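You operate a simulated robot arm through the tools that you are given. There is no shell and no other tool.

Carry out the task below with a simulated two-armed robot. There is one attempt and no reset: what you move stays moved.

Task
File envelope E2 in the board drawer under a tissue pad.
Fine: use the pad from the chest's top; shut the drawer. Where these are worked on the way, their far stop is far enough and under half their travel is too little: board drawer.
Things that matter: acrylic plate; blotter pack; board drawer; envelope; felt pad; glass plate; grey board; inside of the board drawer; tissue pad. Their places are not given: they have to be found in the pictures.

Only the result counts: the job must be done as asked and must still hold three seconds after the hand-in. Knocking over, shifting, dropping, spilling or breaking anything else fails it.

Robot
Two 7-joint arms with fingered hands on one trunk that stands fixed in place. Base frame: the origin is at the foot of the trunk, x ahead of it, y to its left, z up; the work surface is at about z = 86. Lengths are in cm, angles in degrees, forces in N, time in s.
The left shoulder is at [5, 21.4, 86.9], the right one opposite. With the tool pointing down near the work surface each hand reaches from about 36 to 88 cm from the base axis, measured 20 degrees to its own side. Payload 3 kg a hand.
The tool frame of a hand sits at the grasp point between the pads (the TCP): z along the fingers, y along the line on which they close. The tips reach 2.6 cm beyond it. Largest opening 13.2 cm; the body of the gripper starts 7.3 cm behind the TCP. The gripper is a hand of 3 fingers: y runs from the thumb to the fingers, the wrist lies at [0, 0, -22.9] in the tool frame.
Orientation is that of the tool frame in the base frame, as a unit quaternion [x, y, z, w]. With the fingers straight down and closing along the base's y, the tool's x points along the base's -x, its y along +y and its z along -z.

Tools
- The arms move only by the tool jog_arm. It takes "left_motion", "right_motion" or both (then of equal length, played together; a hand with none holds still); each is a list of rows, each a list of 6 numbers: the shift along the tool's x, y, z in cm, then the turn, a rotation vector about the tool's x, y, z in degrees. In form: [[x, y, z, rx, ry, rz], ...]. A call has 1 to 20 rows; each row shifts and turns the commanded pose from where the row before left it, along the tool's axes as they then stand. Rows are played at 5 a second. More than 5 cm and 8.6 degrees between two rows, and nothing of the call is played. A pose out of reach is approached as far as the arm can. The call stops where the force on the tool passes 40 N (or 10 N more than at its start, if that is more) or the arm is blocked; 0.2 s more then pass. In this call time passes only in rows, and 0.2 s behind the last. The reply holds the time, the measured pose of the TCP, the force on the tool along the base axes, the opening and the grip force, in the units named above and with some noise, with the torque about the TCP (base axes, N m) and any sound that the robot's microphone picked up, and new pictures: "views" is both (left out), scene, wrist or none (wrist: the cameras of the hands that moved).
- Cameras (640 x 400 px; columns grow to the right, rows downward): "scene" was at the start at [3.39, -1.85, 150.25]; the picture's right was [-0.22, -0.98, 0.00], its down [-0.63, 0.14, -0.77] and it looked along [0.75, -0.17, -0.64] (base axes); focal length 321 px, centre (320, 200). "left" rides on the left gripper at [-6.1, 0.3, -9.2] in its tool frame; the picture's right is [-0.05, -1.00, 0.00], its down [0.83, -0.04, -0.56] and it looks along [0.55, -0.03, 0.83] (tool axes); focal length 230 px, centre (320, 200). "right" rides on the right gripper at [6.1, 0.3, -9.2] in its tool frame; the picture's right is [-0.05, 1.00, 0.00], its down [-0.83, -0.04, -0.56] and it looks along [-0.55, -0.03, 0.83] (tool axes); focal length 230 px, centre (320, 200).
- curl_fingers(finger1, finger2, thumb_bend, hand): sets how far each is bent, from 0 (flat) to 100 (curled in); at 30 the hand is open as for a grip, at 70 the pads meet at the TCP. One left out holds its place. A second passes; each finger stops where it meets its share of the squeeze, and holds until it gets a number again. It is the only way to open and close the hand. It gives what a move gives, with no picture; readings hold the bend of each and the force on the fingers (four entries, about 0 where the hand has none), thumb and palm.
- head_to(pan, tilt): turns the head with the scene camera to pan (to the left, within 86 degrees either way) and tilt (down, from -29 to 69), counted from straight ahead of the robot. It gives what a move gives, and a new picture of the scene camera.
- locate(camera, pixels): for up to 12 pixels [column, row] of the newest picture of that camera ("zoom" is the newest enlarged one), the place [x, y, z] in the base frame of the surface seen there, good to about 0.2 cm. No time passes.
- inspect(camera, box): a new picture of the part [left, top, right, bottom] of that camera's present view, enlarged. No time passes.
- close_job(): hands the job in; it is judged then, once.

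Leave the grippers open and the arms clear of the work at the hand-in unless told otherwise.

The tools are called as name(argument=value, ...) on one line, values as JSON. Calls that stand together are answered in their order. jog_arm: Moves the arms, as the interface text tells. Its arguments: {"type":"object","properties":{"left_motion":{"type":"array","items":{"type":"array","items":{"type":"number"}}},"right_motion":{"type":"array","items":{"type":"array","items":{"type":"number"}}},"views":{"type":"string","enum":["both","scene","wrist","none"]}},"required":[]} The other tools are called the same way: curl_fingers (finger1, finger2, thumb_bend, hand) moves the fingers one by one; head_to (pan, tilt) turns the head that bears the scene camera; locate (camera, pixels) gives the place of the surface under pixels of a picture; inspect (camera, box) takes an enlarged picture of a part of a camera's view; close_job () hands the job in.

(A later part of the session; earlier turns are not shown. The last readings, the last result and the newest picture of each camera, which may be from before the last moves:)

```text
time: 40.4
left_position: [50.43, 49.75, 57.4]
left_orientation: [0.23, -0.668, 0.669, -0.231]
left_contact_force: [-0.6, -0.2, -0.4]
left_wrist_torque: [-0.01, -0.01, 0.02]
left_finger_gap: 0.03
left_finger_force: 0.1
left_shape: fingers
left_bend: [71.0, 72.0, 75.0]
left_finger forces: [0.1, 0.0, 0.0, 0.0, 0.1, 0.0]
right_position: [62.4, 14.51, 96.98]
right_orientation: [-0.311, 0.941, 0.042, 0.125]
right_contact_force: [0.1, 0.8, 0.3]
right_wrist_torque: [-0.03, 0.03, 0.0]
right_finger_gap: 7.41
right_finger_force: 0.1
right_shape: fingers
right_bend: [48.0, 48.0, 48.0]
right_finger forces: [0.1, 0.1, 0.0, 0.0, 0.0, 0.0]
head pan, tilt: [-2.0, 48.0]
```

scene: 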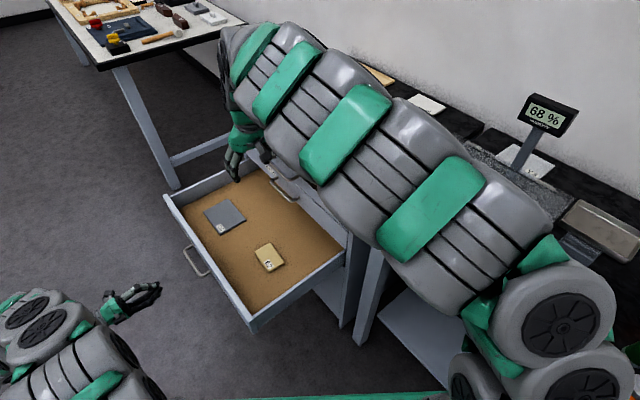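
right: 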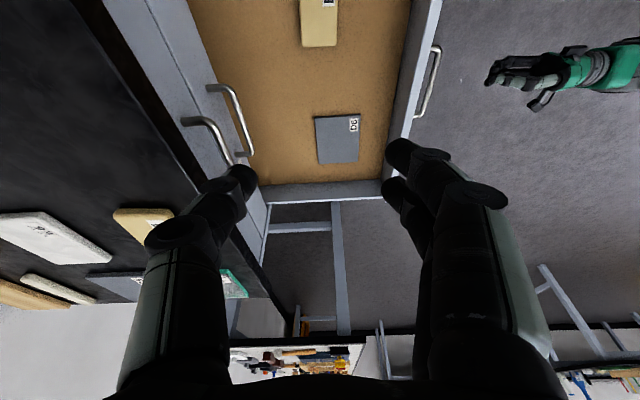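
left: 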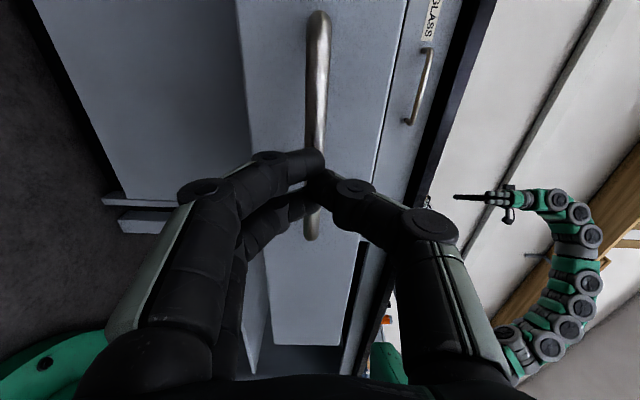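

Orientation as planned. I open the hand to about 9.5 cm and carry it across to above the tissue pad at z≈95.

curl_fingers(hand="right", finger1=43, finger2=43, thumb_bend=43)

jog_arm(right_motion=[[0.17, -4.38, 0.18, 0, 0, 0], [0.17, -4.38, 0.18, 0, 0, 0], [0.17, -4.38, 0.18, 0, 0, 0], [0.17, -4.38, 0.18, 0, 0, 0], [0.17, -4.38, 0.18, 0, 0, 0], [0.17, -4.38, 0.18, 0, 0, 0], [0.17, -4.38, 0.18, 0, 0, 0], [0.17, -4.38, 0.18, 0, 0, 0]], views="both")

```text
time: 41.4
left_position: [50.25, 49.68, 57.41]
left_orientation: [0.231, -0.668, 0.669, -0.231]
left_contact_force: [0.2, 0.6, 0.9]
left_wrist_torque: [-0.02, 0.0, -0.02]
left_finger_gap: 0.02
left_finger_force: 0.0
left_shape: fingers
left_bend: [71.0, 72.0, 75.0]
left_finger forces: [0.0, 0.1, 0.0, 0.1, 0.0, 0.0]
right_position: [62.35, 14.57, 96.91]
right_orientation: [-0.31, 0.942, 0.041, 0.124]
right_contact_force: [-0.4, -0.5, -0.4]
right_wrist_torque: [-0.01, 0.02, -0.03]
right_finger_gap: 9.1
right_finger_force: 0.1
right_shape: fingers
right_bend: [43.0, 43.0, 43.0]
right_finger forces: [0.0, 0.0, 0.0, 0.0, 0.0, 0.0]
head pan, tilt: [-2.0, 48.0]
```

```text
time: 43.2
left_position: [50.38, 49.79, 57.42]
left_orientation: [0.23, -0.668, 0.669, -0.231]
left_contact_force: [0.1, 0.0, 0.2]
left_wrist_torque: [0.01, 0.05, -0.03]
left_finger_gap: 0.0
left_finger_force: 0.0
left_shape: fingers
left_bend: [71.0, 72.0, 75.0]
left_finger forces: [0.0, 0.1, 0.0, 0.0, 0.1, 0.0]
right_position: [82.5, -13.96, 95.44]
right_orientation: [-0.31, 0.941, 0.041, 0.125]
right_contact_force: [0.2, 0.6, -0.5]
right_wrist_torque: [-0.01, 0.02, -0.03]
right_finger_gap: 9.08
right_finger_force: 0.1
right_shape: fingers
right_bend: [43.0, 43.0, 43.0]
right_finger forces: [0.1, 0.0, 0.0, 0.0, 0.0, 0.0]
head pan, tilt: [-2.0, 48.0]
```

scene: 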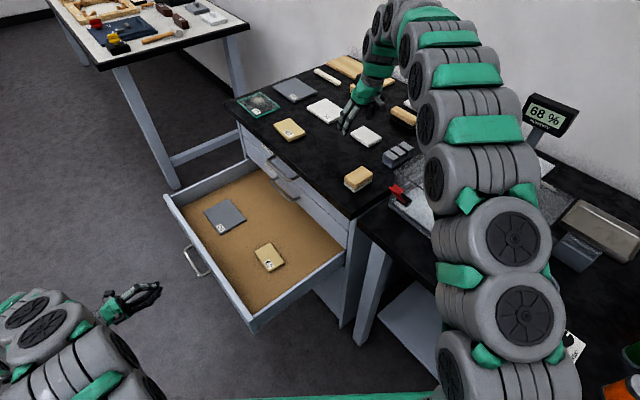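
right: 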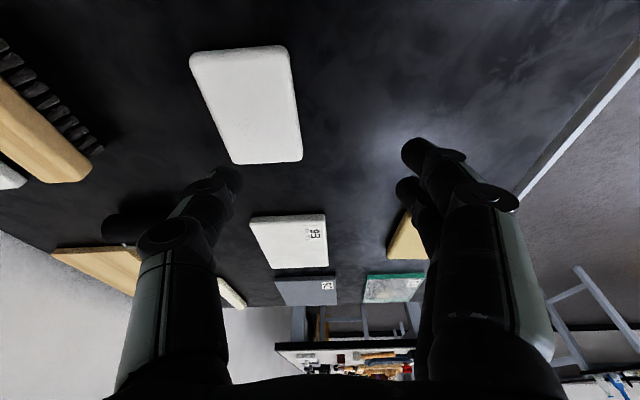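

The pad shows in the wrist camera at columns 190–302, rows 45–165. I locate its corners and nearby objects.

locate(camera="right", pixels=[[195, 58], [283, 50], [299, 156], [236, 160], [250, 110], [100, 150], [90, 175], [20, 50], [252, 215], [322, 215]])

inspect(camera="right", box=[160, 20, 340, 200])

```text
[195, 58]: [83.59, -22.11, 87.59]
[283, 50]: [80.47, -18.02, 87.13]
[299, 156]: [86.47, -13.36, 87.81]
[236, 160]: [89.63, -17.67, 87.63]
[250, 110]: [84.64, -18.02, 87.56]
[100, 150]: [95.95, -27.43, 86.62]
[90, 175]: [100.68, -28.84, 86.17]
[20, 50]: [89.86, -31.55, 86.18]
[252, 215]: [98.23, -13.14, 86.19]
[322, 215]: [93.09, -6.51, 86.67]
```

```text
2.22 times, centred on (250, 110) of right
```

zoom: 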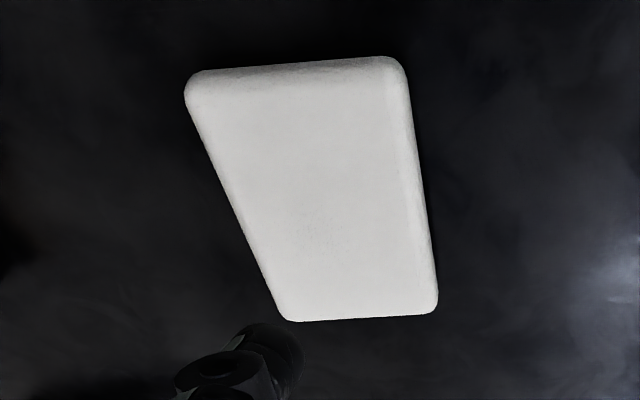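

Pad centre [85.0, -17.8], axis 37°, top z≈87.7. I move over it to z≈92.5, then reduce the tilt to 8°.

jog_arm(right_motion=[[0.75, -2.29, 1.32, 0, 0, 0], [0.76, -2.29, 1.32, 0, 0, 0], [0, 0, 0, 0, 7, 0]], views="both")

```text
time: 44.0
left_position: [50.36, 49.82, 57.43]
left_orientation: [0.23, -0.668, 0.669, -0.231]
left_contact_force: [0.1, 0.3, -0.1]
left_wrist_torque: [0.01, 0.0, 0.01]
left_finger_gap: 0.0
left_finger_force: 0.1
left_shape: fingers
left_bend: [71.0, 72.0, 75.0]
left_finger forces: [0.0, 0.1, 0.0, 0.0, 0.1, 0.1]
right_position: [84.46, -18.2, 92.41]
right_orientation: [-0.312, 0.947, 0.022, 0.067]
right_contact_force: [-0.1, -0.2, 0.7]
right_wrist_torque: [0.02, 0.01, -0.01]
right_finger_gap: 9.1
right_finger_force: 0.0
right_shape: fingers
right_bend: [43.0, 43.0, 43.0]
right_finger forces: [0.0, 0.0, 0.0, 0.1, 0.0, 0.1]
head pan, tilt: [-2.0, 48.0]
```

scene: 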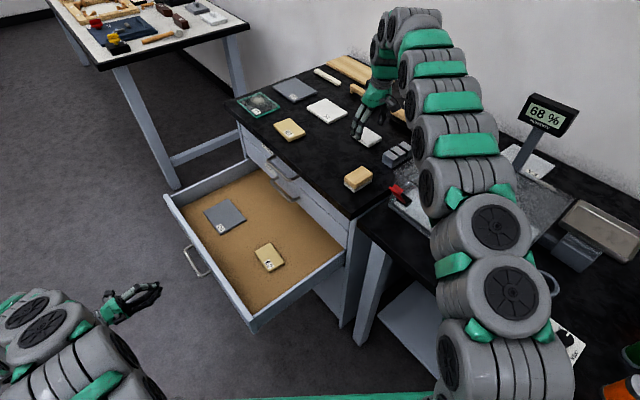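
right: 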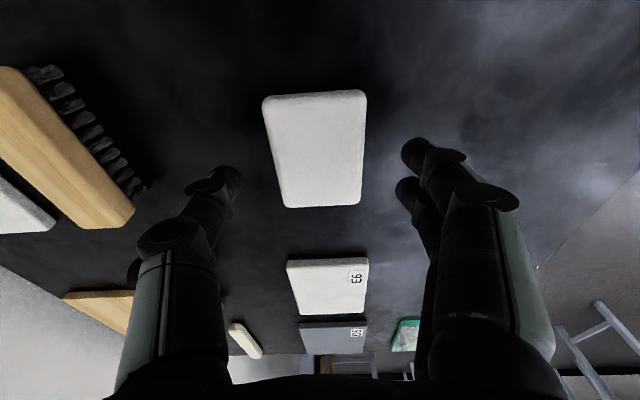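

The hand stands over the pad, pad centred between thumb and fingers. I check how far the nearby brush is from the thumb.

locate(camera="right", pixels=[[130, 210], [85, 225], [30, 80], [140, 190], [20, 150], [315, 150], [266, 100], [363, 95], [358, 200], [283, 205]])

```text
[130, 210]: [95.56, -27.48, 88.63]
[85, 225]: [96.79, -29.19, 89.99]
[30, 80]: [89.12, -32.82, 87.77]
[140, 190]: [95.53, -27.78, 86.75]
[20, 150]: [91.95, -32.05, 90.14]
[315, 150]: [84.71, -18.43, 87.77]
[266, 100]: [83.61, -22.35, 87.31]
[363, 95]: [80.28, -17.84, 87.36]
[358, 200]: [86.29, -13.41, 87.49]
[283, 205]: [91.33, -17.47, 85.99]
```

The brush is about 9 cm off the thumb's path. I go down along the tool axis 2.4 cm to near the surface.

jog_arm(right_motion=[[0, 0, 1.2, 0, 0, 0], [0, 0, 0.8, 0, 0, 0], [0, 0, 0.4, 0, 0, 0]], views="both")

```text
time: 44.8
left_position: [50.36, 49.72, 57.53]
left_orientation: [0.23, -0.668, 0.669, -0.231]
left_contact_force: [-0.1, 0.3, -0.3]
left_wrist_torque: [0.04, 0.01, 0.01]
left_finger_gap: 0.02
left_finger_force: 0.1
left_shape: fingers
left_bend: [71.0, 72.0, 75.0]
left_finger forces: [0.0, 0.1, 0.0, 0.0, 0.0, 0.0]
right_position: [84.68, -18.01, 90.03]
right_orientation: [-0.313, 0.947, 0.022, 0.066]
right_contact_force: [0.3, -1.3, 1.2]
right_wrist_torque: [-0.02, -0.01, 0.0]
right_finger_gap: 9.11
right_finger_force: 0.2
right_shape: fingers
right_bend: [43.0, 43.0, 43.0]
right_finger forces: [0.0, 0.0, 0.0, 0.0, 0.0, 0.0]
head pan, tilt: [-2.0, 48.0]
```

scene: 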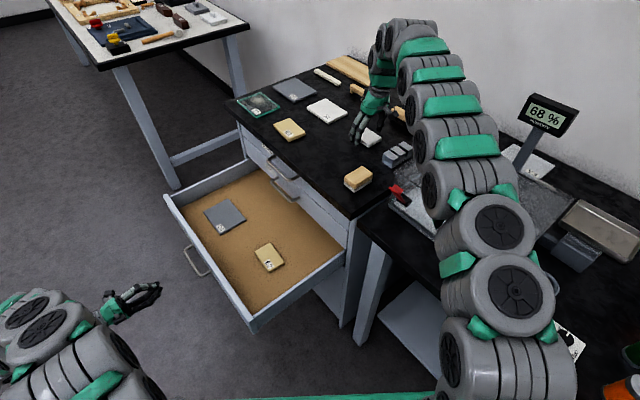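
right: 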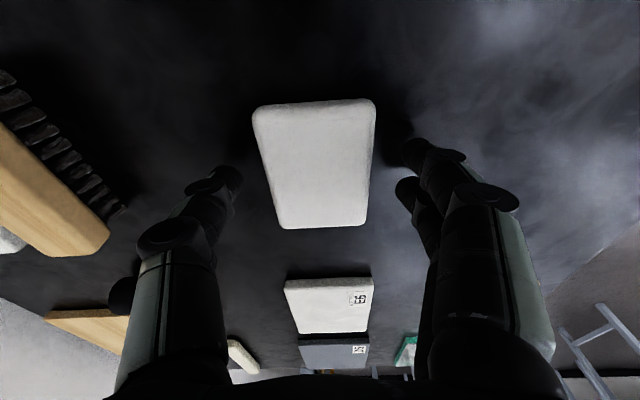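

No contact at z≈90.0. I lower another 0.35 cm.

jog_arm(right_motion=[[0, 0, 0.2, 0, 0, 0], [0, 0, 0.15, 0, 0, 0]], views="none")

```text
time: 45.4
left_position: [50.4, 49.83, 57.38]
left_orientation: [0.231, -0.667, 0.67, -0.23]
left_contact_force: [0.0, 0.3, -0.3]
left_wrist_torque: [0.0, -0.01, -0.03]
left_finger_gap: 0.01
left_finger_force: 0.1
left_shape: fingers
left_bend: [71.0, 72.0, 75.0]
left_finger forces: [0.1, 0.0, 0.0, 0.1, 0.1, 0.0]
right_position: [84.68, -17.92, 89.81]
right_orientation: [-0.312, 0.947, 0.022, 0.067]
right_contact_force: [1.4, 0.7, 0.4]
right_wrist_torque: [-0.01, 0.0, -0.01]
right_finger_gap: 9.11
right_finger_force: 0.1
right_shape: fingers
right_bend: [43.0, 43.0, 43.0]
right_finger forces: [0.0, 0.0, 0.1, 0.0, 0.0, 0.0]
head pan, tilt: [-2.0, 48.0]
```

Still clear of the surface, tips a few millimetres above it. I close on the pad.

curl_fingers(hand="right", finger1=64, finger2=64, thumb_bend=64)

inspect(camera="right", box=[160, 60, 480, 260])

inspect(camera="scene", box=[330, 70, 420, 160])

```text
time: 46.4
left_position: [50.31, 49.68, 57.37]
left_orientation: [0.231, -0.668, 0.669, -0.23]
left_contact_force: [-0.3, 0.2, -0.7]
left_wrist_torque: [0.01, -0.02, 0.0]
left_finger_gap: 0.01
left_finger_force: 0.0
left_shape: fingers
left_bend: [71.0, 72.0, 75.0]
left_finger forces: [0.0, 0.0, 0.0, 0.0, 0.1, 0.0]
right_position: [84.8, -17.98, 89.65]
right_orientation: [-0.313, 0.947, 0.021, 0.066]
right_contact_force: [-1.2, 0.5, 0.1]
right_wrist_torque: [0.01, 0.0, -0.01]
right_finger_gap: 5.94
right_finger_force: 15.4
right_shape: fingers
right_bend: [53.0, 53.0, 57.0]
right_finger forces: [7.6, 7.6, 0.0, 0.0, 15.0, 0.0]
head pan, tilt: [-2.0, 48.0]
```

```text
2.00 times, centred on (320, 160) of right
```

zoom: 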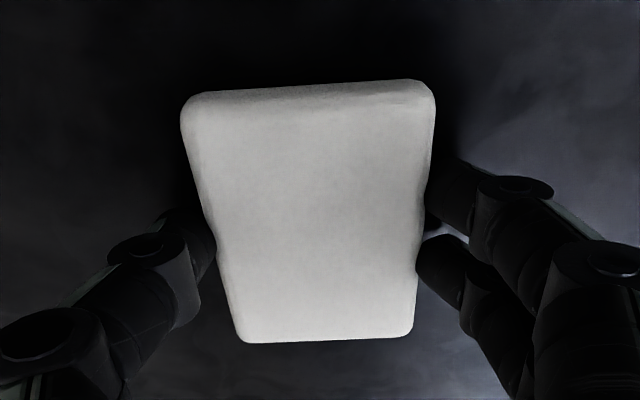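

```text
4.44 times, centred on (375, 115) of scene
```

zoom: 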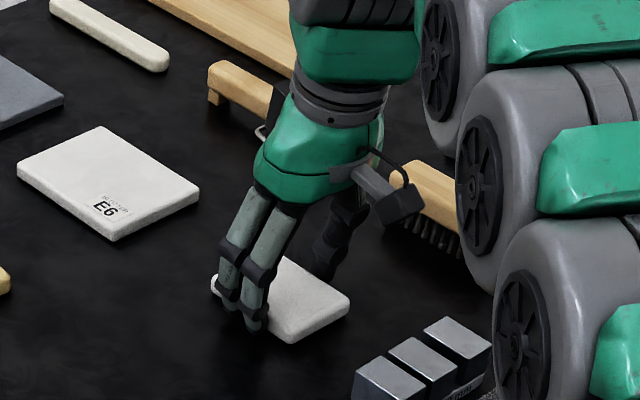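

The pad is gripped with 15 N. I lift it gently, first straight, then rising while moving toward the drawer.

jog_arm(right_motion=[[0, 0, -0.8, 0, 0, 0], [0, 0, -1.2, 0, 0, 0], [0, 0, -1.2, 0, 0, 0]], views="both")

```text
time: 47.2
left_position: [50.48, 49.84, 57.34]
left_orientation: [0.231, -0.667, 0.67, -0.231]
left_contact_force: [0.3, -0.1, 0.3]
left_wrist_torque: [-0.01, 0.04, 0.01]
left_finger_gap: 0.0
left_finger_force: 0.1
left_shape: fingers
left_bend: [71.0, 72.0, 75.0]
left_finger forces: [0.0, 0.0, 0.0, 0.0, 0.0, 0.0]
right_position: [84.39, -18.18, 92.94]
right_orientation: [-0.313, 0.947, 0.022, 0.066]
right_contact_force: [0.2, 1.3, 0.3]
right_wrist_torque: [-0.02, 0.01, -0.01]
right_finger_gap: 5.91
right_finger_force: 15.7
right_shape: fingers
right_bend: [53.0, 53.0, 57.0]
right_finger forces: [7.6, 7.6, 0.0, 0.0, 15.1, 0.0]
head pan, tilt: [-2.0, 48.0]
```

scene: 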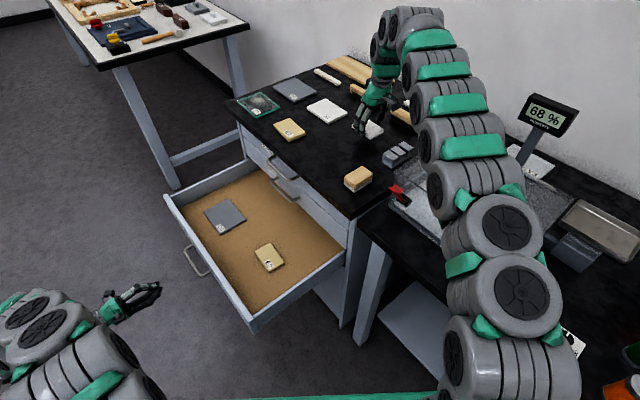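
right: 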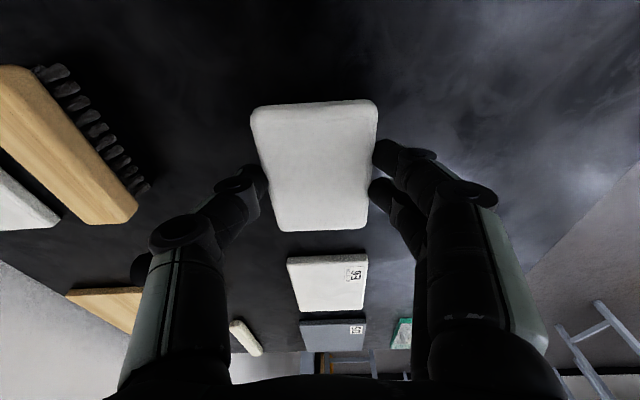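

The pad is held firmly and clear. I carry it, rising gently, to above E2 in the drawer.

jog_arm(right_motion=[[-0.215, 3.0, -0.7, 0, 0, 0], [-0.215, 4.0, -0.7, 0, 0, 0], [-0.215, 4.1, -0.7, 0, 0, 0], [-0.215, 4.1, -0.7, 0, 0, 0], [-0.215, 4.1, -0.6, 0, 0, 0], [-0.215, 4.1, -0.5, 0, 0, 0], [-0.215, 4.1, -0.4, 0, 0, 0], [-0.215, 4.1, -0.25, 0, 0, 0], [-0.215, 4.1, -0.1, 0, 0, 0], [-0.215, 4.19, -0.1, 0, 0, 0]], views="both")

```text
time: 49.4
left_position: [50.42, 49.77, 57.39]
left_orientation: [0.23, -0.668, 0.669, -0.231]
left_contact_force: [0.2, -0.1, -0.3]
left_wrist_torque: [0.02, 0.01, 0.01]
left_finger_gap: 0.0
left_finger_force: 0.0
left_shape: fingers
left_bend: [71.0, 72.0, 75.0]
left_finger forces: [0.0, 0.1, 0.0, 0.0, 0.0, 0.0]
right_position: [61.81, 14.56, 97.53]
right_orientation: [-0.313, 0.947, 0.022, 0.066]
right_contact_force: [0.7, 0.5, 0.0]
right_wrist_torque: [-0.01, 0.01, -0.02]
right_finger_gap: 5.93
right_finger_force: 15.5
right_shape: fingers
right_bend: [53.0, 53.0, 57.0]
right_finger forces: [7.6, 7.5, 0.0, 0.0, 15.1, 0.0]
head pan, tilt: [-2.0, 48.0]
```

scene: 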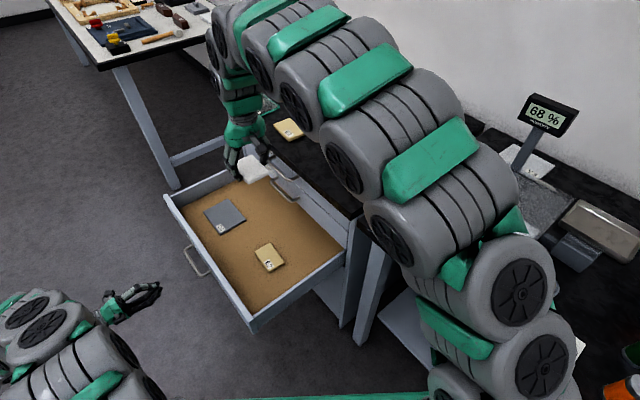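
right: 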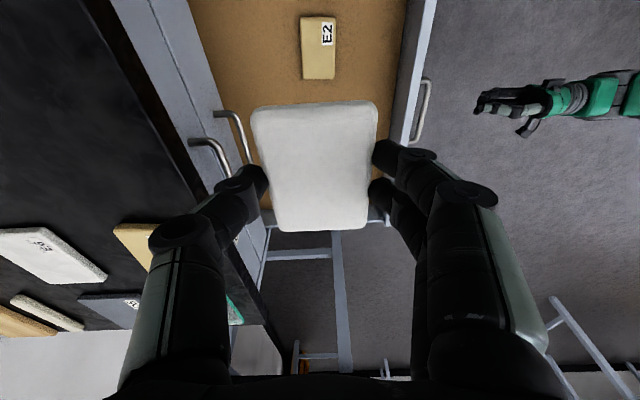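

Over E2 now at [61.8, 14.6, 97.5]. I lower straight down (base vertical) 36 cm, holding the 8° tilt so the pad stays flat.

jog_arm(right_motion=[[0.556, 0, 3.96, 0, 0, 0], [0.556, 0, 3.96, 0, 0, 0], [0.556, 0, 3.96, 0, 0, 0], [0.556, 0, 3.96, 0, 0, 0], [0.556, 0, 3.96, 0, 0, 0], [0.556, 0, 3.96, 0, 0, 0], [0.556, 0, 3.96, 0, 0, 0], [0.556, 0, 3.96, 0, 0, 0]], views="both")

```text
time: 51.2
left_position: [50.43, 49.72, 57.49]
left_orientation: [0.231, -0.668, 0.669, -0.231]
left_contact_force: [-0.5, 0.0, -0.3]
left_wrist_torque: [-0.02, -0.03, -0.01]
left_finger_gap: 0.01
left_finger_force: 0.0
left_shape: fingers
left_bend: [71.0, 72.0, 75.0]
left_finger forces: [0.0, 0.1, 0.0, 0.0, 0.0, 0.0]
right_position: [61.6, 14.49, 65.62]
right_orientation: [-0.312, 0.948, 0.022, 0.066]
right_contact_force: [0.5, -0.3, 0.0]
right_wrist_torque: [-0.02, 0.03, 0.02]
right_finger_gap: 5.92
right_finger_force: 14.6
right_shape: fingers
right_bend: [53.0, 53.0, 57.0]
right_finger forces: [7.5, 7.5, 0.0, 0.1, 15.0, 0.0]
head pan, tilt: [-2.0, 48.0]
```

scene: 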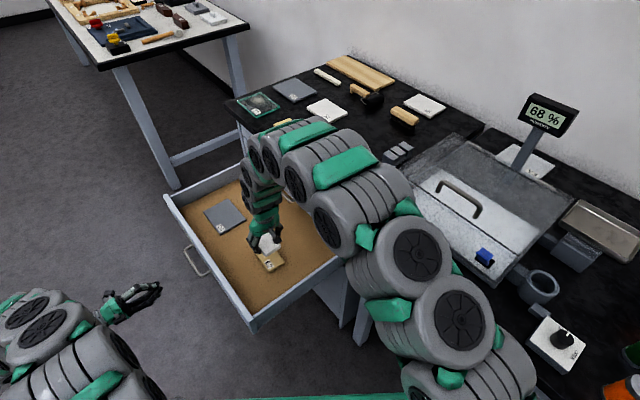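
right: 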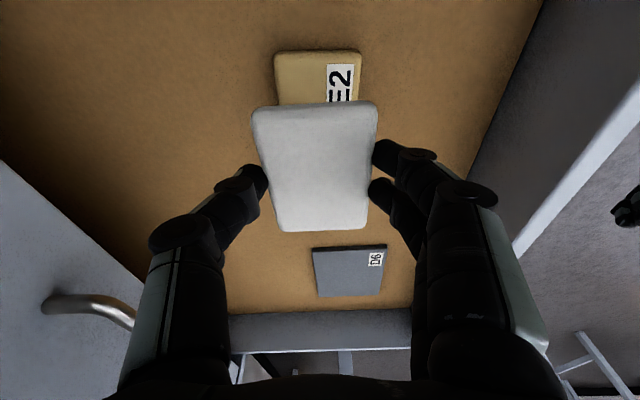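

The pad hangs above E2. I locate the pad's corners to check its alignment with E2's centre [62.2, 14.9] before setting it down.

locate(camera="right", pixels=[[258, 113], [373, 107], [363, 224], [283, 226], [315, 165], [280, 60], [356, 58], [300, 90]])

```text
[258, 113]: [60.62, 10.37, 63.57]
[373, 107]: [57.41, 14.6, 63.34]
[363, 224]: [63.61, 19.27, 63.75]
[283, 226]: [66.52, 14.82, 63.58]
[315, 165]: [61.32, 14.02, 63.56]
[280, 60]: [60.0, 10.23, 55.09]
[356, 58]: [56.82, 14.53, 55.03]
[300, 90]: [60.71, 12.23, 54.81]
```

Pad centre [62.0, 14.8] is within 0.2 cm of E2's centre. I lower 6 cm, then feel down gently.

jog_arm(right_motion=[[0.3, 0, 2.97, 0, 0, 0], [0.25, 0, 1.98, 0, 0, 0], [0.14, 0, 0.99, 0, 0, 0]], views="wrist")

locate(camera="right", pixels=[[258, 113], [373, 107], [363, 224], [283, 226], [315, 165], [315, 95], [320, 60]])

```text
time: 52.0
left_position: [50.35, 49.8, 57.31]
left_orientation: [0.232, -0.668, 0.669, -0.23]
left_contact_force: [0.6, 0.6, 0.4]
left_wrist_torque: [0.0, 0.02, 0.0]
left_finger_gap: 0.0
left_finger_force: 0.0
left_shape: fingers
left_bend: [71.0, 72.0, 75.0]
left_finger forces: [0.0, 0.0, 0.0, 0.1, 0.0, 0.0]
right_position: [61.83, 14.67, 59.72]
right_orientation: [-0.313, 0.947, 0.022, 0.066]
right_contact_force: [0.4, -0.4, -0.1]
right_wrist_torque: [-0.03, -0.01, 0.02]
right_finger_gap: 5.93
right_finger_force: 14.7
right_shape: fingers
right_bend: [53.0, 53.0, 57.0]
right_finger forces: [7.4, 7.5, 0.0, 0.0, 15.0, 0.0]
head pan, tilt: [-2.0, 48.0]
```

right: 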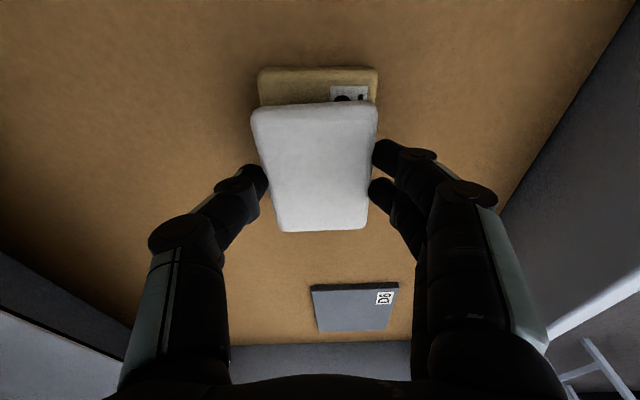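

```text
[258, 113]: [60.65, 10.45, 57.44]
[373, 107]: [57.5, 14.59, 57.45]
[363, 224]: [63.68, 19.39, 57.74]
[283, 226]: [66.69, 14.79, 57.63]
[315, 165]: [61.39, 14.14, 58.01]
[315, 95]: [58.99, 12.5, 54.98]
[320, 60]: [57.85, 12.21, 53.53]
```

About 1 cm remains. I lower in small steps and read the force.

jog_arm(right_motion=[[0.042, 0, 0.3, 0, 0, 0], [0.042, 0, 0.3, 0, 0, 0], [0.028, 0, 0.2, 0, 0, 0]], views="none")

```text
time: 52.8
left_position: [50.41, 49.66, 57.31]
left_orientation: [-0.23, 0.669, -0.668, 0.23]
left_contact_force: [0.2, 0.4, 0.4]
left_wrist_torque: [-0.01, 0.01, 0.02]
left_finger_gap: 0.02
left_finger_force: 0.1
left_shape: fingers
left_bend: [71.0, 72.0, 75.0]
left_finger forces: [0.1, 0.0, 0.1, 0.1, 0.0, 0.1]
right_position: [61.85, 14.66, 59.03]
right_orientation: [-0.313, 0.947, 0.021, 0.066]
right_contact_force: [0.3, -0.5, 0.1]
right_wrist_torque: [0.03, 0.03, -0.03]
right_finger_gap: 5.96
right_finger_force: 14.6
right_shape: fingers
right_bend: [53.0, 53.0, 57.0]
right_finger forces: [7.5, 7.5, 0.0, 0.1, 14.9, 0.1]
head pan, tilt: [-2.0, 48.0]
```

No contact yet at z≈59.0. I continue in 0.15 cm steps.

jog_arm(right_motion=[[0.02, 0, 0.15, 0, 0, 0], [0.02, 0, 0.15, 0, 0, 0]], views="none")

```text
time: 53.4
left_position: [50.3, 49.76, 57.34]
left_orientation: [0.23, -0.668, 0.669, -0.23]
left_contact_force: [-0.1, -0.1, 0.3]
left_wrist_torque: [-0.02, 0.0, -0.01]
left_finger_gap: 0.0
left_finger_force: 0.0
left_shape: fingers
left_bend: [71.0, 72.0, 75.0]
left_finger forces: [0.0, 0.0, 0.1, 0.1, 0.0, 0.0]
right_position: [61.85, 14.68, 58.78]
right_orientation: [-0.312, 0.948, 0.022, 0.066]
right_contact_force: [0.0, 0.1, 0.0]
right_wrist_torque: [0.01, -0.01, 0.01]
right_finger_gap: 5.91
right_finger_force: 14.8
right_shape: fingers
right_bend: [53.0, 53.0, 57.0]
right_finger forces: [7.4, 7.4, 0.0, 0.0, 15.1, 0.0]
head pan, tilt: [-2.0, 48.0]
```

jog_arm(right_motion=[[0.02, 0, 0.12, 0, 0, 0], [0.01, 0, 0.1, 0, 0, 0]], views="wrist")

locate(camera="right", pixels=[[258, 113], [373, 107], [363, 224], [283, 226], [315, 165], [315, 95], [320, 60]])

```text
time: 54.0
left_position: [50.44, 49.75, 57.38]
left_orientation: [0.231, -0.668, 0.669, -0.231]
left_contact_force: [0.1, 0.8, -0.2]
left_wrist_torque: [-0.02, 0.02, 0.01]
left_finger_gap: 0.0
left_finger_force: 0.1
left_shape: fingers
left_bend: [71.0, 72.0, 75.0]
left_finger forces: [0.0, 0.0, 0.1, 0.0, 0.1, 0.0]
right_position: [61.85, 14.65, 58.55]
right_orientation: [-0.312, 0.948, 0.022, 0.066]
right_contact_force: [-0.2, 0.0, 0.0]
right_wrist_torque: [0.0, -0.02, -0.01]
right_finger_gap: 5.93
right_finger_force: 15.4
right_shape: fingers
right_bend: [53.0, 53.0, 57.0]
right_finger forces: [7.4, 7.5, 0.0, 0.0, 15.0, 0.1]
head pan, tilt: [-2.0, 48.0]
```

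right: 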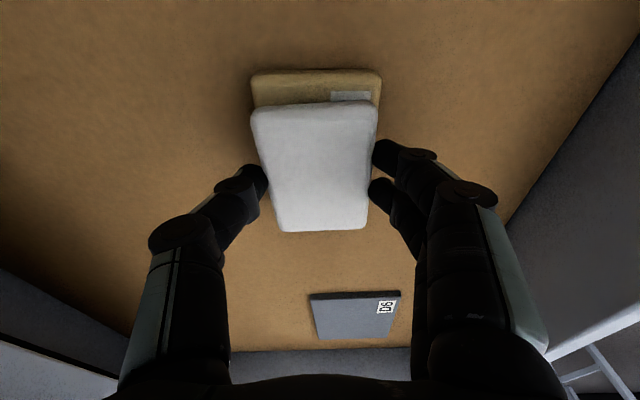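

```text
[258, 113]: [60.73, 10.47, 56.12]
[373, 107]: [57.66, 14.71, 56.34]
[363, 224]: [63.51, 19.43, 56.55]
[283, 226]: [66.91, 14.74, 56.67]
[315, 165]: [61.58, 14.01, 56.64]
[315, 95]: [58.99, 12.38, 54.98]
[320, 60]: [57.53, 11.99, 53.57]
```

Pad top z≈56.5, E2's top 54.95: nearly touching. I step down another 0.2 cm.

jog_arm(right_motion=[[0.015, 0, 0.1, 0, 0, 0], [0.015, 0, 0.1, 0, 0, 0]], views="none")

```text
time: 54.6
left_position: [50.43, 49.78, 57.39]
left_orientation: [0.231, -0.668, 0.669, -0.231]
left_contact_force: [0.9, -0.1, 0.0]
left_wrist_torque: [0.03, -0.01, 0.04]
left_finger_gap: 0.02
left_finger_force: 0.1
left_shape: fingers
left_bend: [71.0, 72.0, 75.0]
left_finger forces: [0.1, 0.0, 0.0, 0.1, 0.1, 0.0]
right_position: [61.97, 14.77, 58.46]
right_orientation: [-0.312, 0.947, 0.022, 0.068]
right_contact_force: [-0.6, -0.2, 9.5]
right_wrist_torque: [-0.05, -0.03, -0.03]
right_finger_gap: 5.95
right_finger_force: 15.7
right_shape: fingers
right_bend: [54.0, 54.0, 57.0]
right_finger forces: [8.0, 7.9, 0.1, 0.0, 15.6, 0.1]
head pan, tilt: [-2.0, 48.0]
```

Contact with 9.5 N: the pad sits on E2. I ease off 0.1 cm and open the hand.

jog_arm(right_motion=[[-0.01, 0, -0.08, 0, 0, 0]], views="none")

curl_fingers(hand="right", finger1=47, finger2=47, thumb_bend=47)

inspect(camera="right", box=[160, 40, 480, 260])

```text
time: 55.0
left_position: [50.45, 49.78, 57.36]
left_orientation: [0.231, -0.668, 0.669, -0.231]
left_contact_force: [-0.2, 0.4, -0.6]
left_wrist_torque: [0.02, 0.01, 0.02]
left_finger_gap: 0.0
left_finger_force: 0.1
left_shape: fingers
left_bend: [71.0, 72.0, 75.0]
left_finger forces: [0.0, 0.0, 0.0, 0.1, 0.1, 0.0]
right_position: [61.86, 14.58, 58.56]
right_orientation: [-0.312, 0.947, 0.022, 0.067]
right_contact_force: [0.4, 0.7, 5.0]
right_wrist_torque: [-0.02, -0.07, -0.04]
right_finger_gap: 5.94
right_finger_force: 15.5
right_shape: fingers
right_bend: [54.0, 54.0, 57.0]
right_finger forces: [8.1, 8.0, 0.1, 0.0, 15.4, 0.0]
head pan, tilt: [-2.0, 48.0]
```

```text
time: 56.0
left_position: [50.35, 49.69, 57.37]
left_orientation: [0.231, -0.668, 0.669, -0.231]
left_contact_force: [0.1, 0.1, -0.2]
left_wrist_torque: [-0.01, 0.03, 0.01]
left_finger_gap: 0.01
left_finger_force: 0.0
left_shape: fingers
left_bend: [71.0, 72.0, 75.0]
left_finger forces: [0.0, 0.0, 0.0, 0.1, 0.0, 0.0]
right_position: [61.88, 14.68, 58.45]
right_orientation: [-0.312, 0.947, 0.022, 0.066]
right_contact_force: [-0.2, 0.0, 0.2]
right_wrist_torque: [0.0, 0.02, -0.02]
right_finger_gap: 7.72
right_finger_force: 0.0
right_shape: fingers
right_bend: [47.0, 47.0, 47.0]
right_finger forces: [0.0, 0.0, 0.0, 0.0, 0.1, 0.1]
head pan, tilt: [-2.0, 48.0]
```

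```text
1.82 times, centred on (320, 150) of right
```

zoom: 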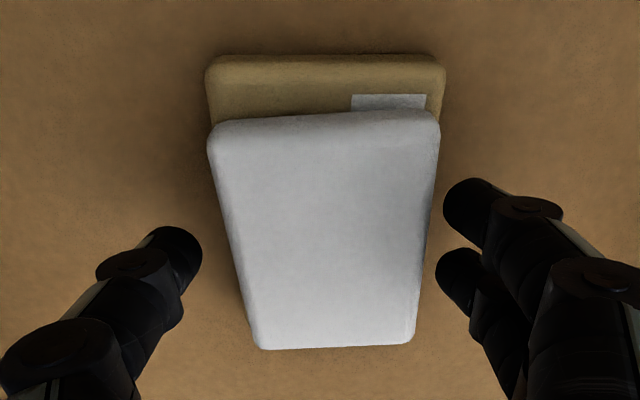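

The pad lies on E2, both free of the fingers. I raise the right hand straight up out of the drawer.

jog_arm(right_motion=[[-0.07, 0, -0.5, 0, 0, 0], [-0.21, 0, -1.5, 0, 0, 0], [-0.42, 0, -3.0, 0, 0, 0], [-0.6, 0, -4.3, 0, 0, 0], [-0.6, 0, -4.3, 0, 0, 0], [-0.6, 0, -4.3, 0, 0, 0], [-0.6, 0, -4.3, 0, 0, 0], [-0.6, 0, -4.3, 0, 0, 0], [-0.6, 0, -4.3, 0, 0, 0], [-0.6, 0, -4.3, 0, 0, 0], [-0.6, 0, -4.3, 0, 0, 0]], views="both")

```text
time: 58.4
left_position: [50.29, 49.81, 57.43]
left_orientation: [0.231, -0.668, 0.669, -0.231]
left_contact_force: [-1.0, 0.2, -0.1]
left_wrist_torque: [0.04, -0.01, 0.0]
left_finger_gap: 0.0
left_finger_force: 0.2
left_shape: fingers
left_bend: [71.0, 72.0, 75.0]
left_finger forces: [0.1, 0.1, 0.0, 0.0, 0.1, 0.1]
right_position: [62.02, 14.6, 98.22]
right_orientation: [-0.312, 0.948, 0.022, 0.065]
right_contact_force: [-0.4, 0.4, -0.1]
right_wrist_torque: [0.0, 0.01, 0.01]
right_finger_gap: 7.74
right_finger_force: 0.0
right_shape: fingers
right_bend: [47.0, 47.0, 47.0]
right_finger forces: [0.1, 0.0, 0.0, 0.0, 0.0, 0.0]
head pan, tilt: [-2.0, 48.0]
```

scene: 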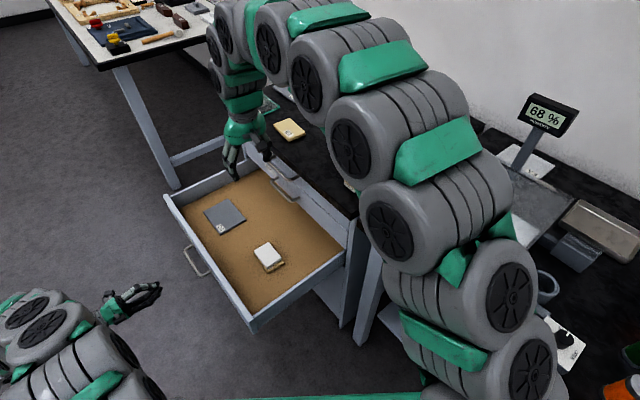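
right: 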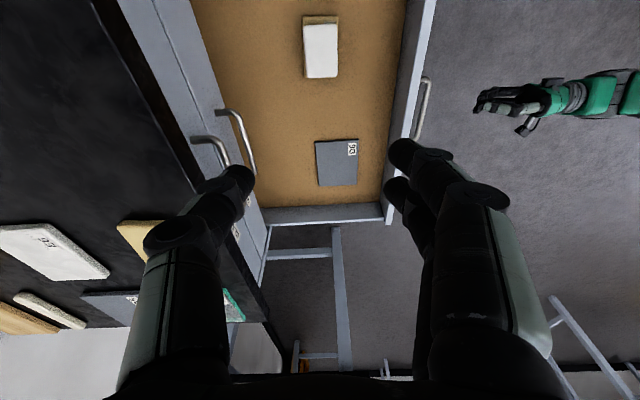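

inspect(camera="scene", box=[190, 170, 350, 300])

```text
3.08 times, centred on (270, 235) of scene
```

zoom: 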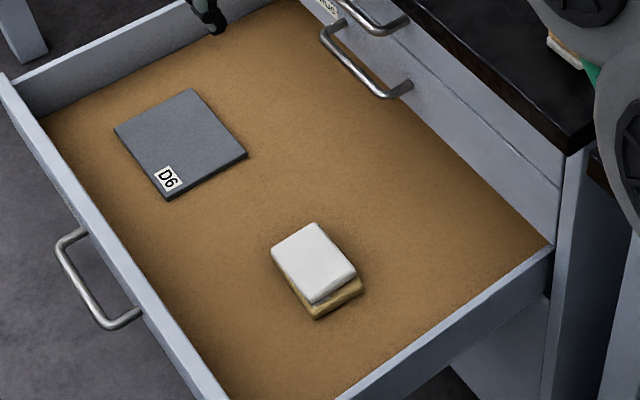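

The pad sits on E2 in the drawer. Now I move the right hand up and away from the drawer, back over to its starting area, before shutting the drawer.

jog_arm(right_motion=[[-0.56, 0, -4.0, 0, 0, 0], [-0.56, 0, -4.0, 0, 0, 0], [2.2, -3.6, -0.5, 0, 0, 0], [2.2, -3.6, -0.5, 0, 0, 0], [2.2, -3.6, -0.5, 0, 0, 0], [2.2, -3.6, -0.5, 0, 0, 0], [2.2, -3.6, -0.5, 0, 0, 0], [2.2, -3.6, -0.5, 0, 0, 0], [2.2, -3.6, -0.5, 0, 0, 0], [2.2, -2.6, -0.5, 0, 0, 0]], views="both")

```text
time: 60.6
left_position: [50.35, 49.83, 57.46]
left_orientation: [0.231, -0.668, 0.669, -0.231]
left_contact_force: [-0.3, 0.1, 0.8]
left_wrist_torque: [-0.03, 0.0, 0.01]
left_finger_gap: 0.0
left_finger_force: 0.1
left_shape: fingers
left_bend: [71.0, 72.0, 75.0]
left_finger forces: [0.0, 0.1, 0.0, 0.1, 0.0, 0.0]
right_position: [64.04, -18.52, 107.85]
right_orientation: [-0.313, 0.947, 0.021, 0.066]
right_contact_force: [0.1, 0.5, 0.0]
right_wrist_torque: [0.0, -0.02, 0.02]
right_finger_gap: 7.76
right_finger_force: 0.0
right_shape: fingers
right_bend: [47.0, 47.0, 47.0]
right_finger forces: [0.1, 0.1, 0.0, 0.0, 0.1, 0.1]
head pan, tilt: [-2.0, 48.0]
```

scene: 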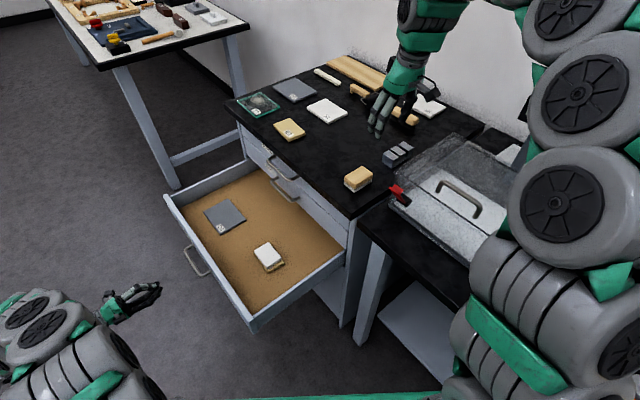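
right: 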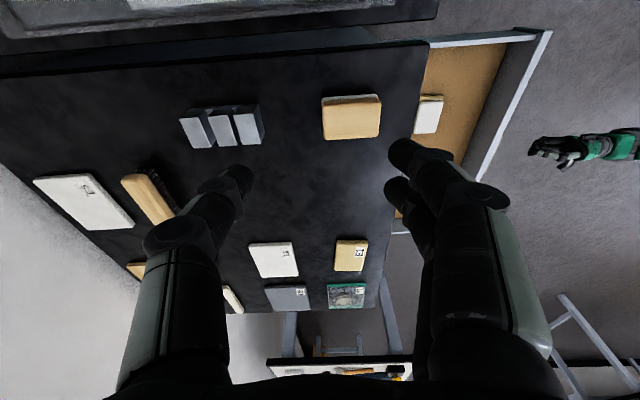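

Next is shutting the drawer with the left fist. I move the left hand sideways 12 cm so that it pushes on the plain front panel to the right of the handle (d≈58), not on the bar.

jog_arm(left_motion=[[4.1, 0, 0, 0, 0, 0], [4.1, 0, 0, 0, 0, 0], [4.0, 0, 0, 0, 0, 0]], views="both")

```text
time: 61.4
left_position: [40.61, 42.46, 57.45]
left_orientation: [0.231, -0.667, 0.669, -0.231]
left_contact_force: [0.4, -0.5, -0.4]
left_wrist_torque: [0.03, 0.02, 0.04]
left_finger_gap: 0.0
left_finger_force: 0.1
left_shape: fingers
left_bend: [71.0, 72.0, 75.0]
left_finger forces: [0.1, 0.1, 0.0, 0.0, 0.0, 0.0]
right_position: [64.1, -18.38, 107.94]
right_orientation: [-0.312, 0.948, 0.022, 0.066]
right_contact_force: [-0.1, 1.1, 0.7]
right_wrist_torque: [-0.03, -0.04, -0.04]
right_finger_gap: 7.74
right_finger_force: 0.0
right_shape: fingers
right_bend: [47.0, 47.0, 47.0]
right_finger forces: [0.1, 0.0, 0.1, 0.0, 0.1, 0.0]
head pan, tilt: [-2.0, 48.0]
```

scene: 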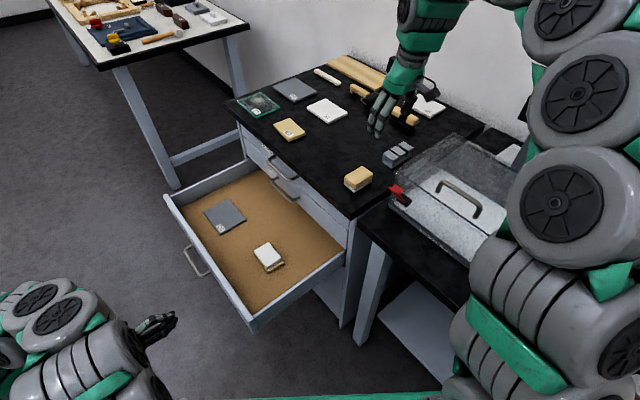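
left: 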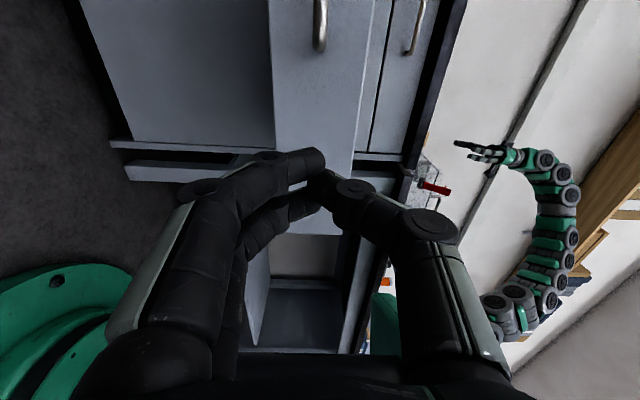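

The fist is in line with the plain panel at d≈58. I approach 13 cm, to about 1 cm from the panel.

jog_arm(left_motion=[[0, 0, 4, 0, 0, 0], [0, 0, 4, 0, 0, 0], [0, 0, 3, 0, 0, 0], [0, 0, 2, 0, 0, 0]], views="both")

```text
time: 62.4
left_position: [48.73, 32.16, 57.27]
left_orientation: [0.23, -0.668, 0.669, -0.231]
left_contact_force: [-0.3, -0.1, 0.6]
left_wrist_torque: [0.02, 0.03, 0.01]
left_finger_gap: 0.0
left_finger_force: 0.1
left_shape: fingers
left_bend: [71.0, 72.0, 75.0]
left_finger forces: [0.0, 0.0, 0.0, 0.0, 0.0, 0.1]
right_position: [64.05, -18.4, 107.85]
right_orientation: [-0.312, 0.947, 0.022, 0.067]
right_contact_force: [0.2, -0.1, 0.9]
right_wrist_torque: [0.02, -0.04, -0.01]
right_finger_gap: 7.73
right_finger_force: 0.0
right_shape: fingers
right_bend: [47.0, 47.0, 47.0]
right_finger forces: [0.1, 0.0, 0.0, 0.1, 0.0, 0.0]
head pan, tilt: [-2.0, 48.0]
```

scene: 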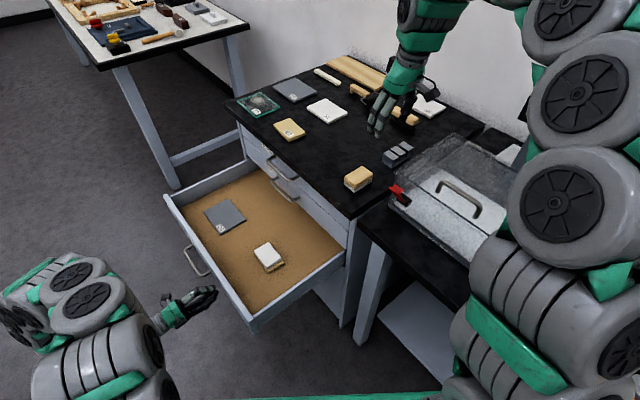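
left: 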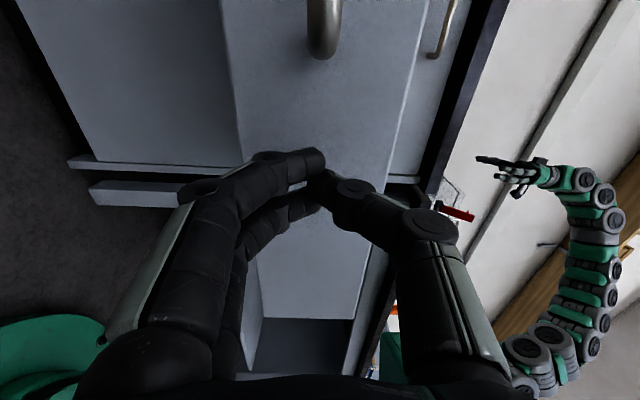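

The fist is just short of the panel. I push gently: first a few centimetres at 1 cm per row.

jog_arm(left_motion=[[0, 0, 0.6, 0, 0, 0], [0, 0, 0.6, 0, 0, 0], [0, 0, 0.8, 0, 0, 0], [0, 0, 1.0, 0, 0, 0], [0, 0, 1.0, 0, 0, 0], [0, 0, 1.0, 0, 0, 0], [0, 0, 1.0, 0, 0, 0]], views="both")

```text
time: 64.0
left_position: [52.69, 27.42, 57.41]
left_orientation: [0.231, -0.668, 0.669, -0.231]
left_contact_force: [0.1, -0.1, 0.2]
left_wrist_torque: [0.01, -0.01, 0.01]
left_finger_gap: 0.0
left_finger_force: 0.0
left_shape: fingers
left_bend: [72.0, 72.0, 75.0]
left_finger forces: [0.0, 0.0, 0.0, 0.0, 0.1, 0.1]
right_position: [63.97, -18.45, 107.89]
right_orientation: [-0.311, 0.948, 0.022, 0.066]
right_contact_force: [0.2, 0.6, 1.2]
right_wrist_torque: [0.0, 0.03, -0.01]
right_finger_gap: 7.74
right_finger_force: 0.1
right_shape: fingers
right_bend: [47.0, 47.0, 47.0]
right_finger forces: [0.1, 0.0, 0.0, 0.1, 0.0, 0.0]
head pan, tilt: [-2.0, 48.0]
```

scene: 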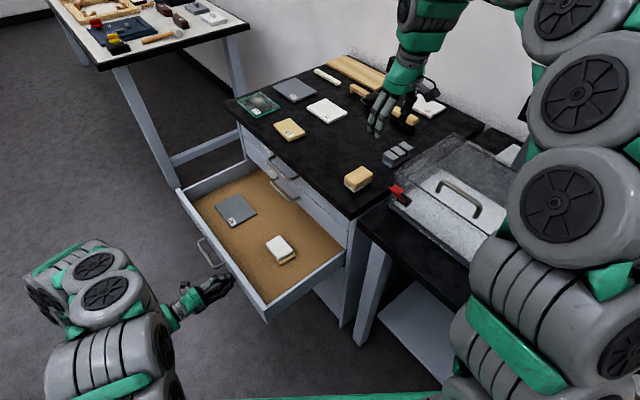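
left: 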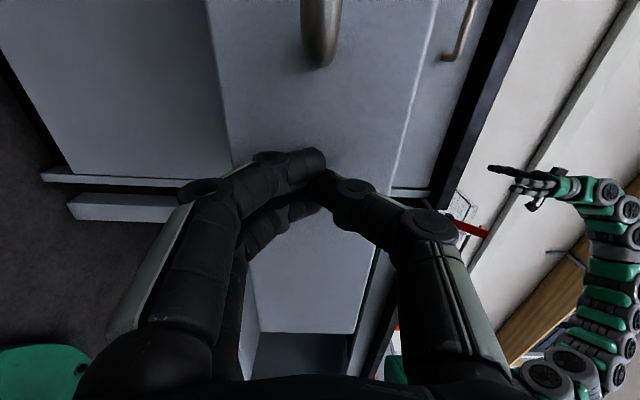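

The drawer is moving in and the contents ride along unmoved. I keep pushing at a steady slow rate.

jog_arm(left_motion=[[0, 0, 1.0, 0, 0, 0], [0, 0, 1.2, 0, 0, 0], [0, 0, 1.2, 0, 0, 0], [0, 0, 1.2, 0, 0, 0], [0, 0, 1.2, 0, 0, 0], [0, 0, 1.2, 0, 0, 0], [0, 0, 1.2, 0, 0, 0], [0, 0, 1.2, 0, 0, 0], [0, 0, 1.2, 0, 0, 0], [0, 0, 1.2, 0, 0, 0], [0, 0, 1.2, 0, 0, 0], [0, 0, 1.0, 0, 0, 0]], views="both")

```text
time: 66.6
left_position: [61.22, 16.32, 57.41]
left_orientation: [0.23, -0.668, 0.669, -0.231]
left_contact_force: [0.9, -0.1, -0.5]
left_wrist_torque: [0.01, 0.0, -0.01]
left_finger_gap: 0.0
left_finger_force: 0.1
left_shape: fingers
left_bend: [72.0, 72.0, 75.0]
left_finger forces: [0.1, 0.0, 0.1, 0.0, 0.1, 0.1]
right_position: [64.02, -18.45, 107.92]
right_orientation: [-0.312, 0.948, 0.022, 0.066]
right_contact_force: [0.6, -0.5, -0.1]
right_wrist_torque: [-0.03, -0.01, -0.02]
right_finger_gap: 7.72
right_finger_force: 0.1
right_shape: fingers
right_bend: [47.0, 47.0, 47.0]
right_finger forces: [0.1, 0.1, 0.0, 0.0, 0.0, 0.0]
head pan, tilt: [-2.0, 48.0]
```

scene: 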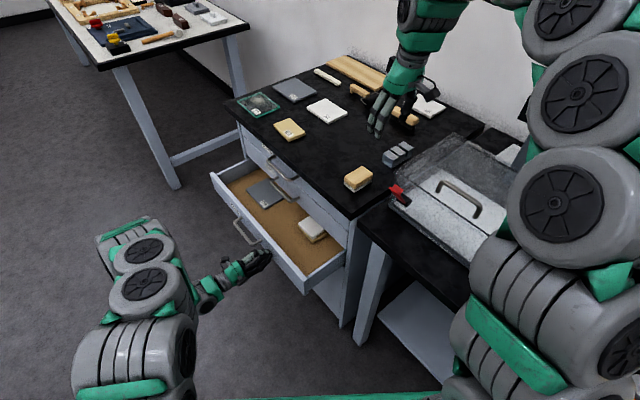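
left: 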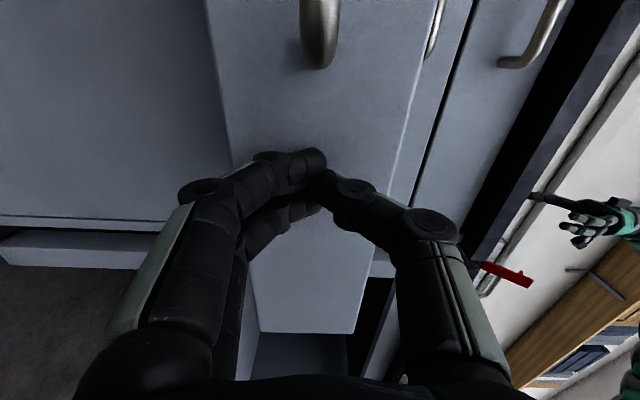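

About 17 cm remain. I push on another 14 cm.

jog_arm(left_motion=[[0, 0, 1.0, 0, 0, 0], [0, 0, 1.2, 0, 0, 0], [0, 0, 1.2, 0, 0, 0], [0, 0, 1.2, 0, 0, 0], [0, 0, 1.2, 0, 0, 0], [0, 0, 1.2, 0, 0, 0], [0, 0, 1.2, 0, 0, 0], [0, 0, 1.2, 0, 0, 0], [0, 0, 1.2, 0, 0, 0], [0, 0, 1.2, 0, 0, 0], [0, 0, 1.2, 0, 0, 0], [0, 0, 1.0, 0, 0, 0]], views="both")

```text
time: 69.2
left_position: [69.71, 5.24, 57.42]
left_orientation: [0.232, -0.667, 0.669, -0.231]
left_contact_force: [-0.2, -0.8, 0.0]
left_wrist_torque: [-0.03, 0.0, -0.01]
left_finger_gap: 0.0
left_finger_force: 0.1
left_shape: fingers
left_bend: [72.0, 72.0, 75.0]
left_finger forces: [0.0, 0.1, 0.0, 0.0, 0.1, 0.0]
right_position: [64.09, -18.53, 107.99]
right_orientation: [-0.312, 0.947, 0.022, 0.067]
right_contact_force: [0.4, -0.6, 0.0]
right_wrist_torque: [0.0, 0.02, -0.02]
right_finger_gap: 7.75
right_finger_force: 0.0
right_shape: fingers
right_bend: [47.0, 47.0, 47.0]
right_finger forces: [0.1, 0.0, 0.0, 0.1, 0.0, 0.0]
head pan, tilt: [-2.0, 48.0]
```

scene: 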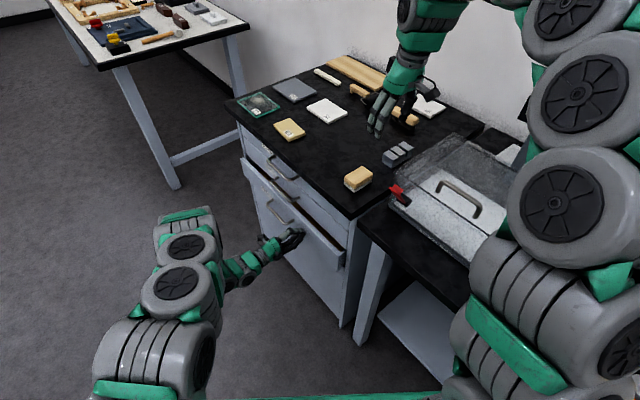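
left: 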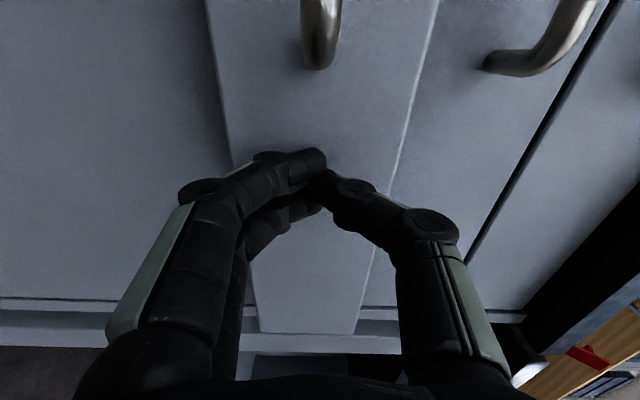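

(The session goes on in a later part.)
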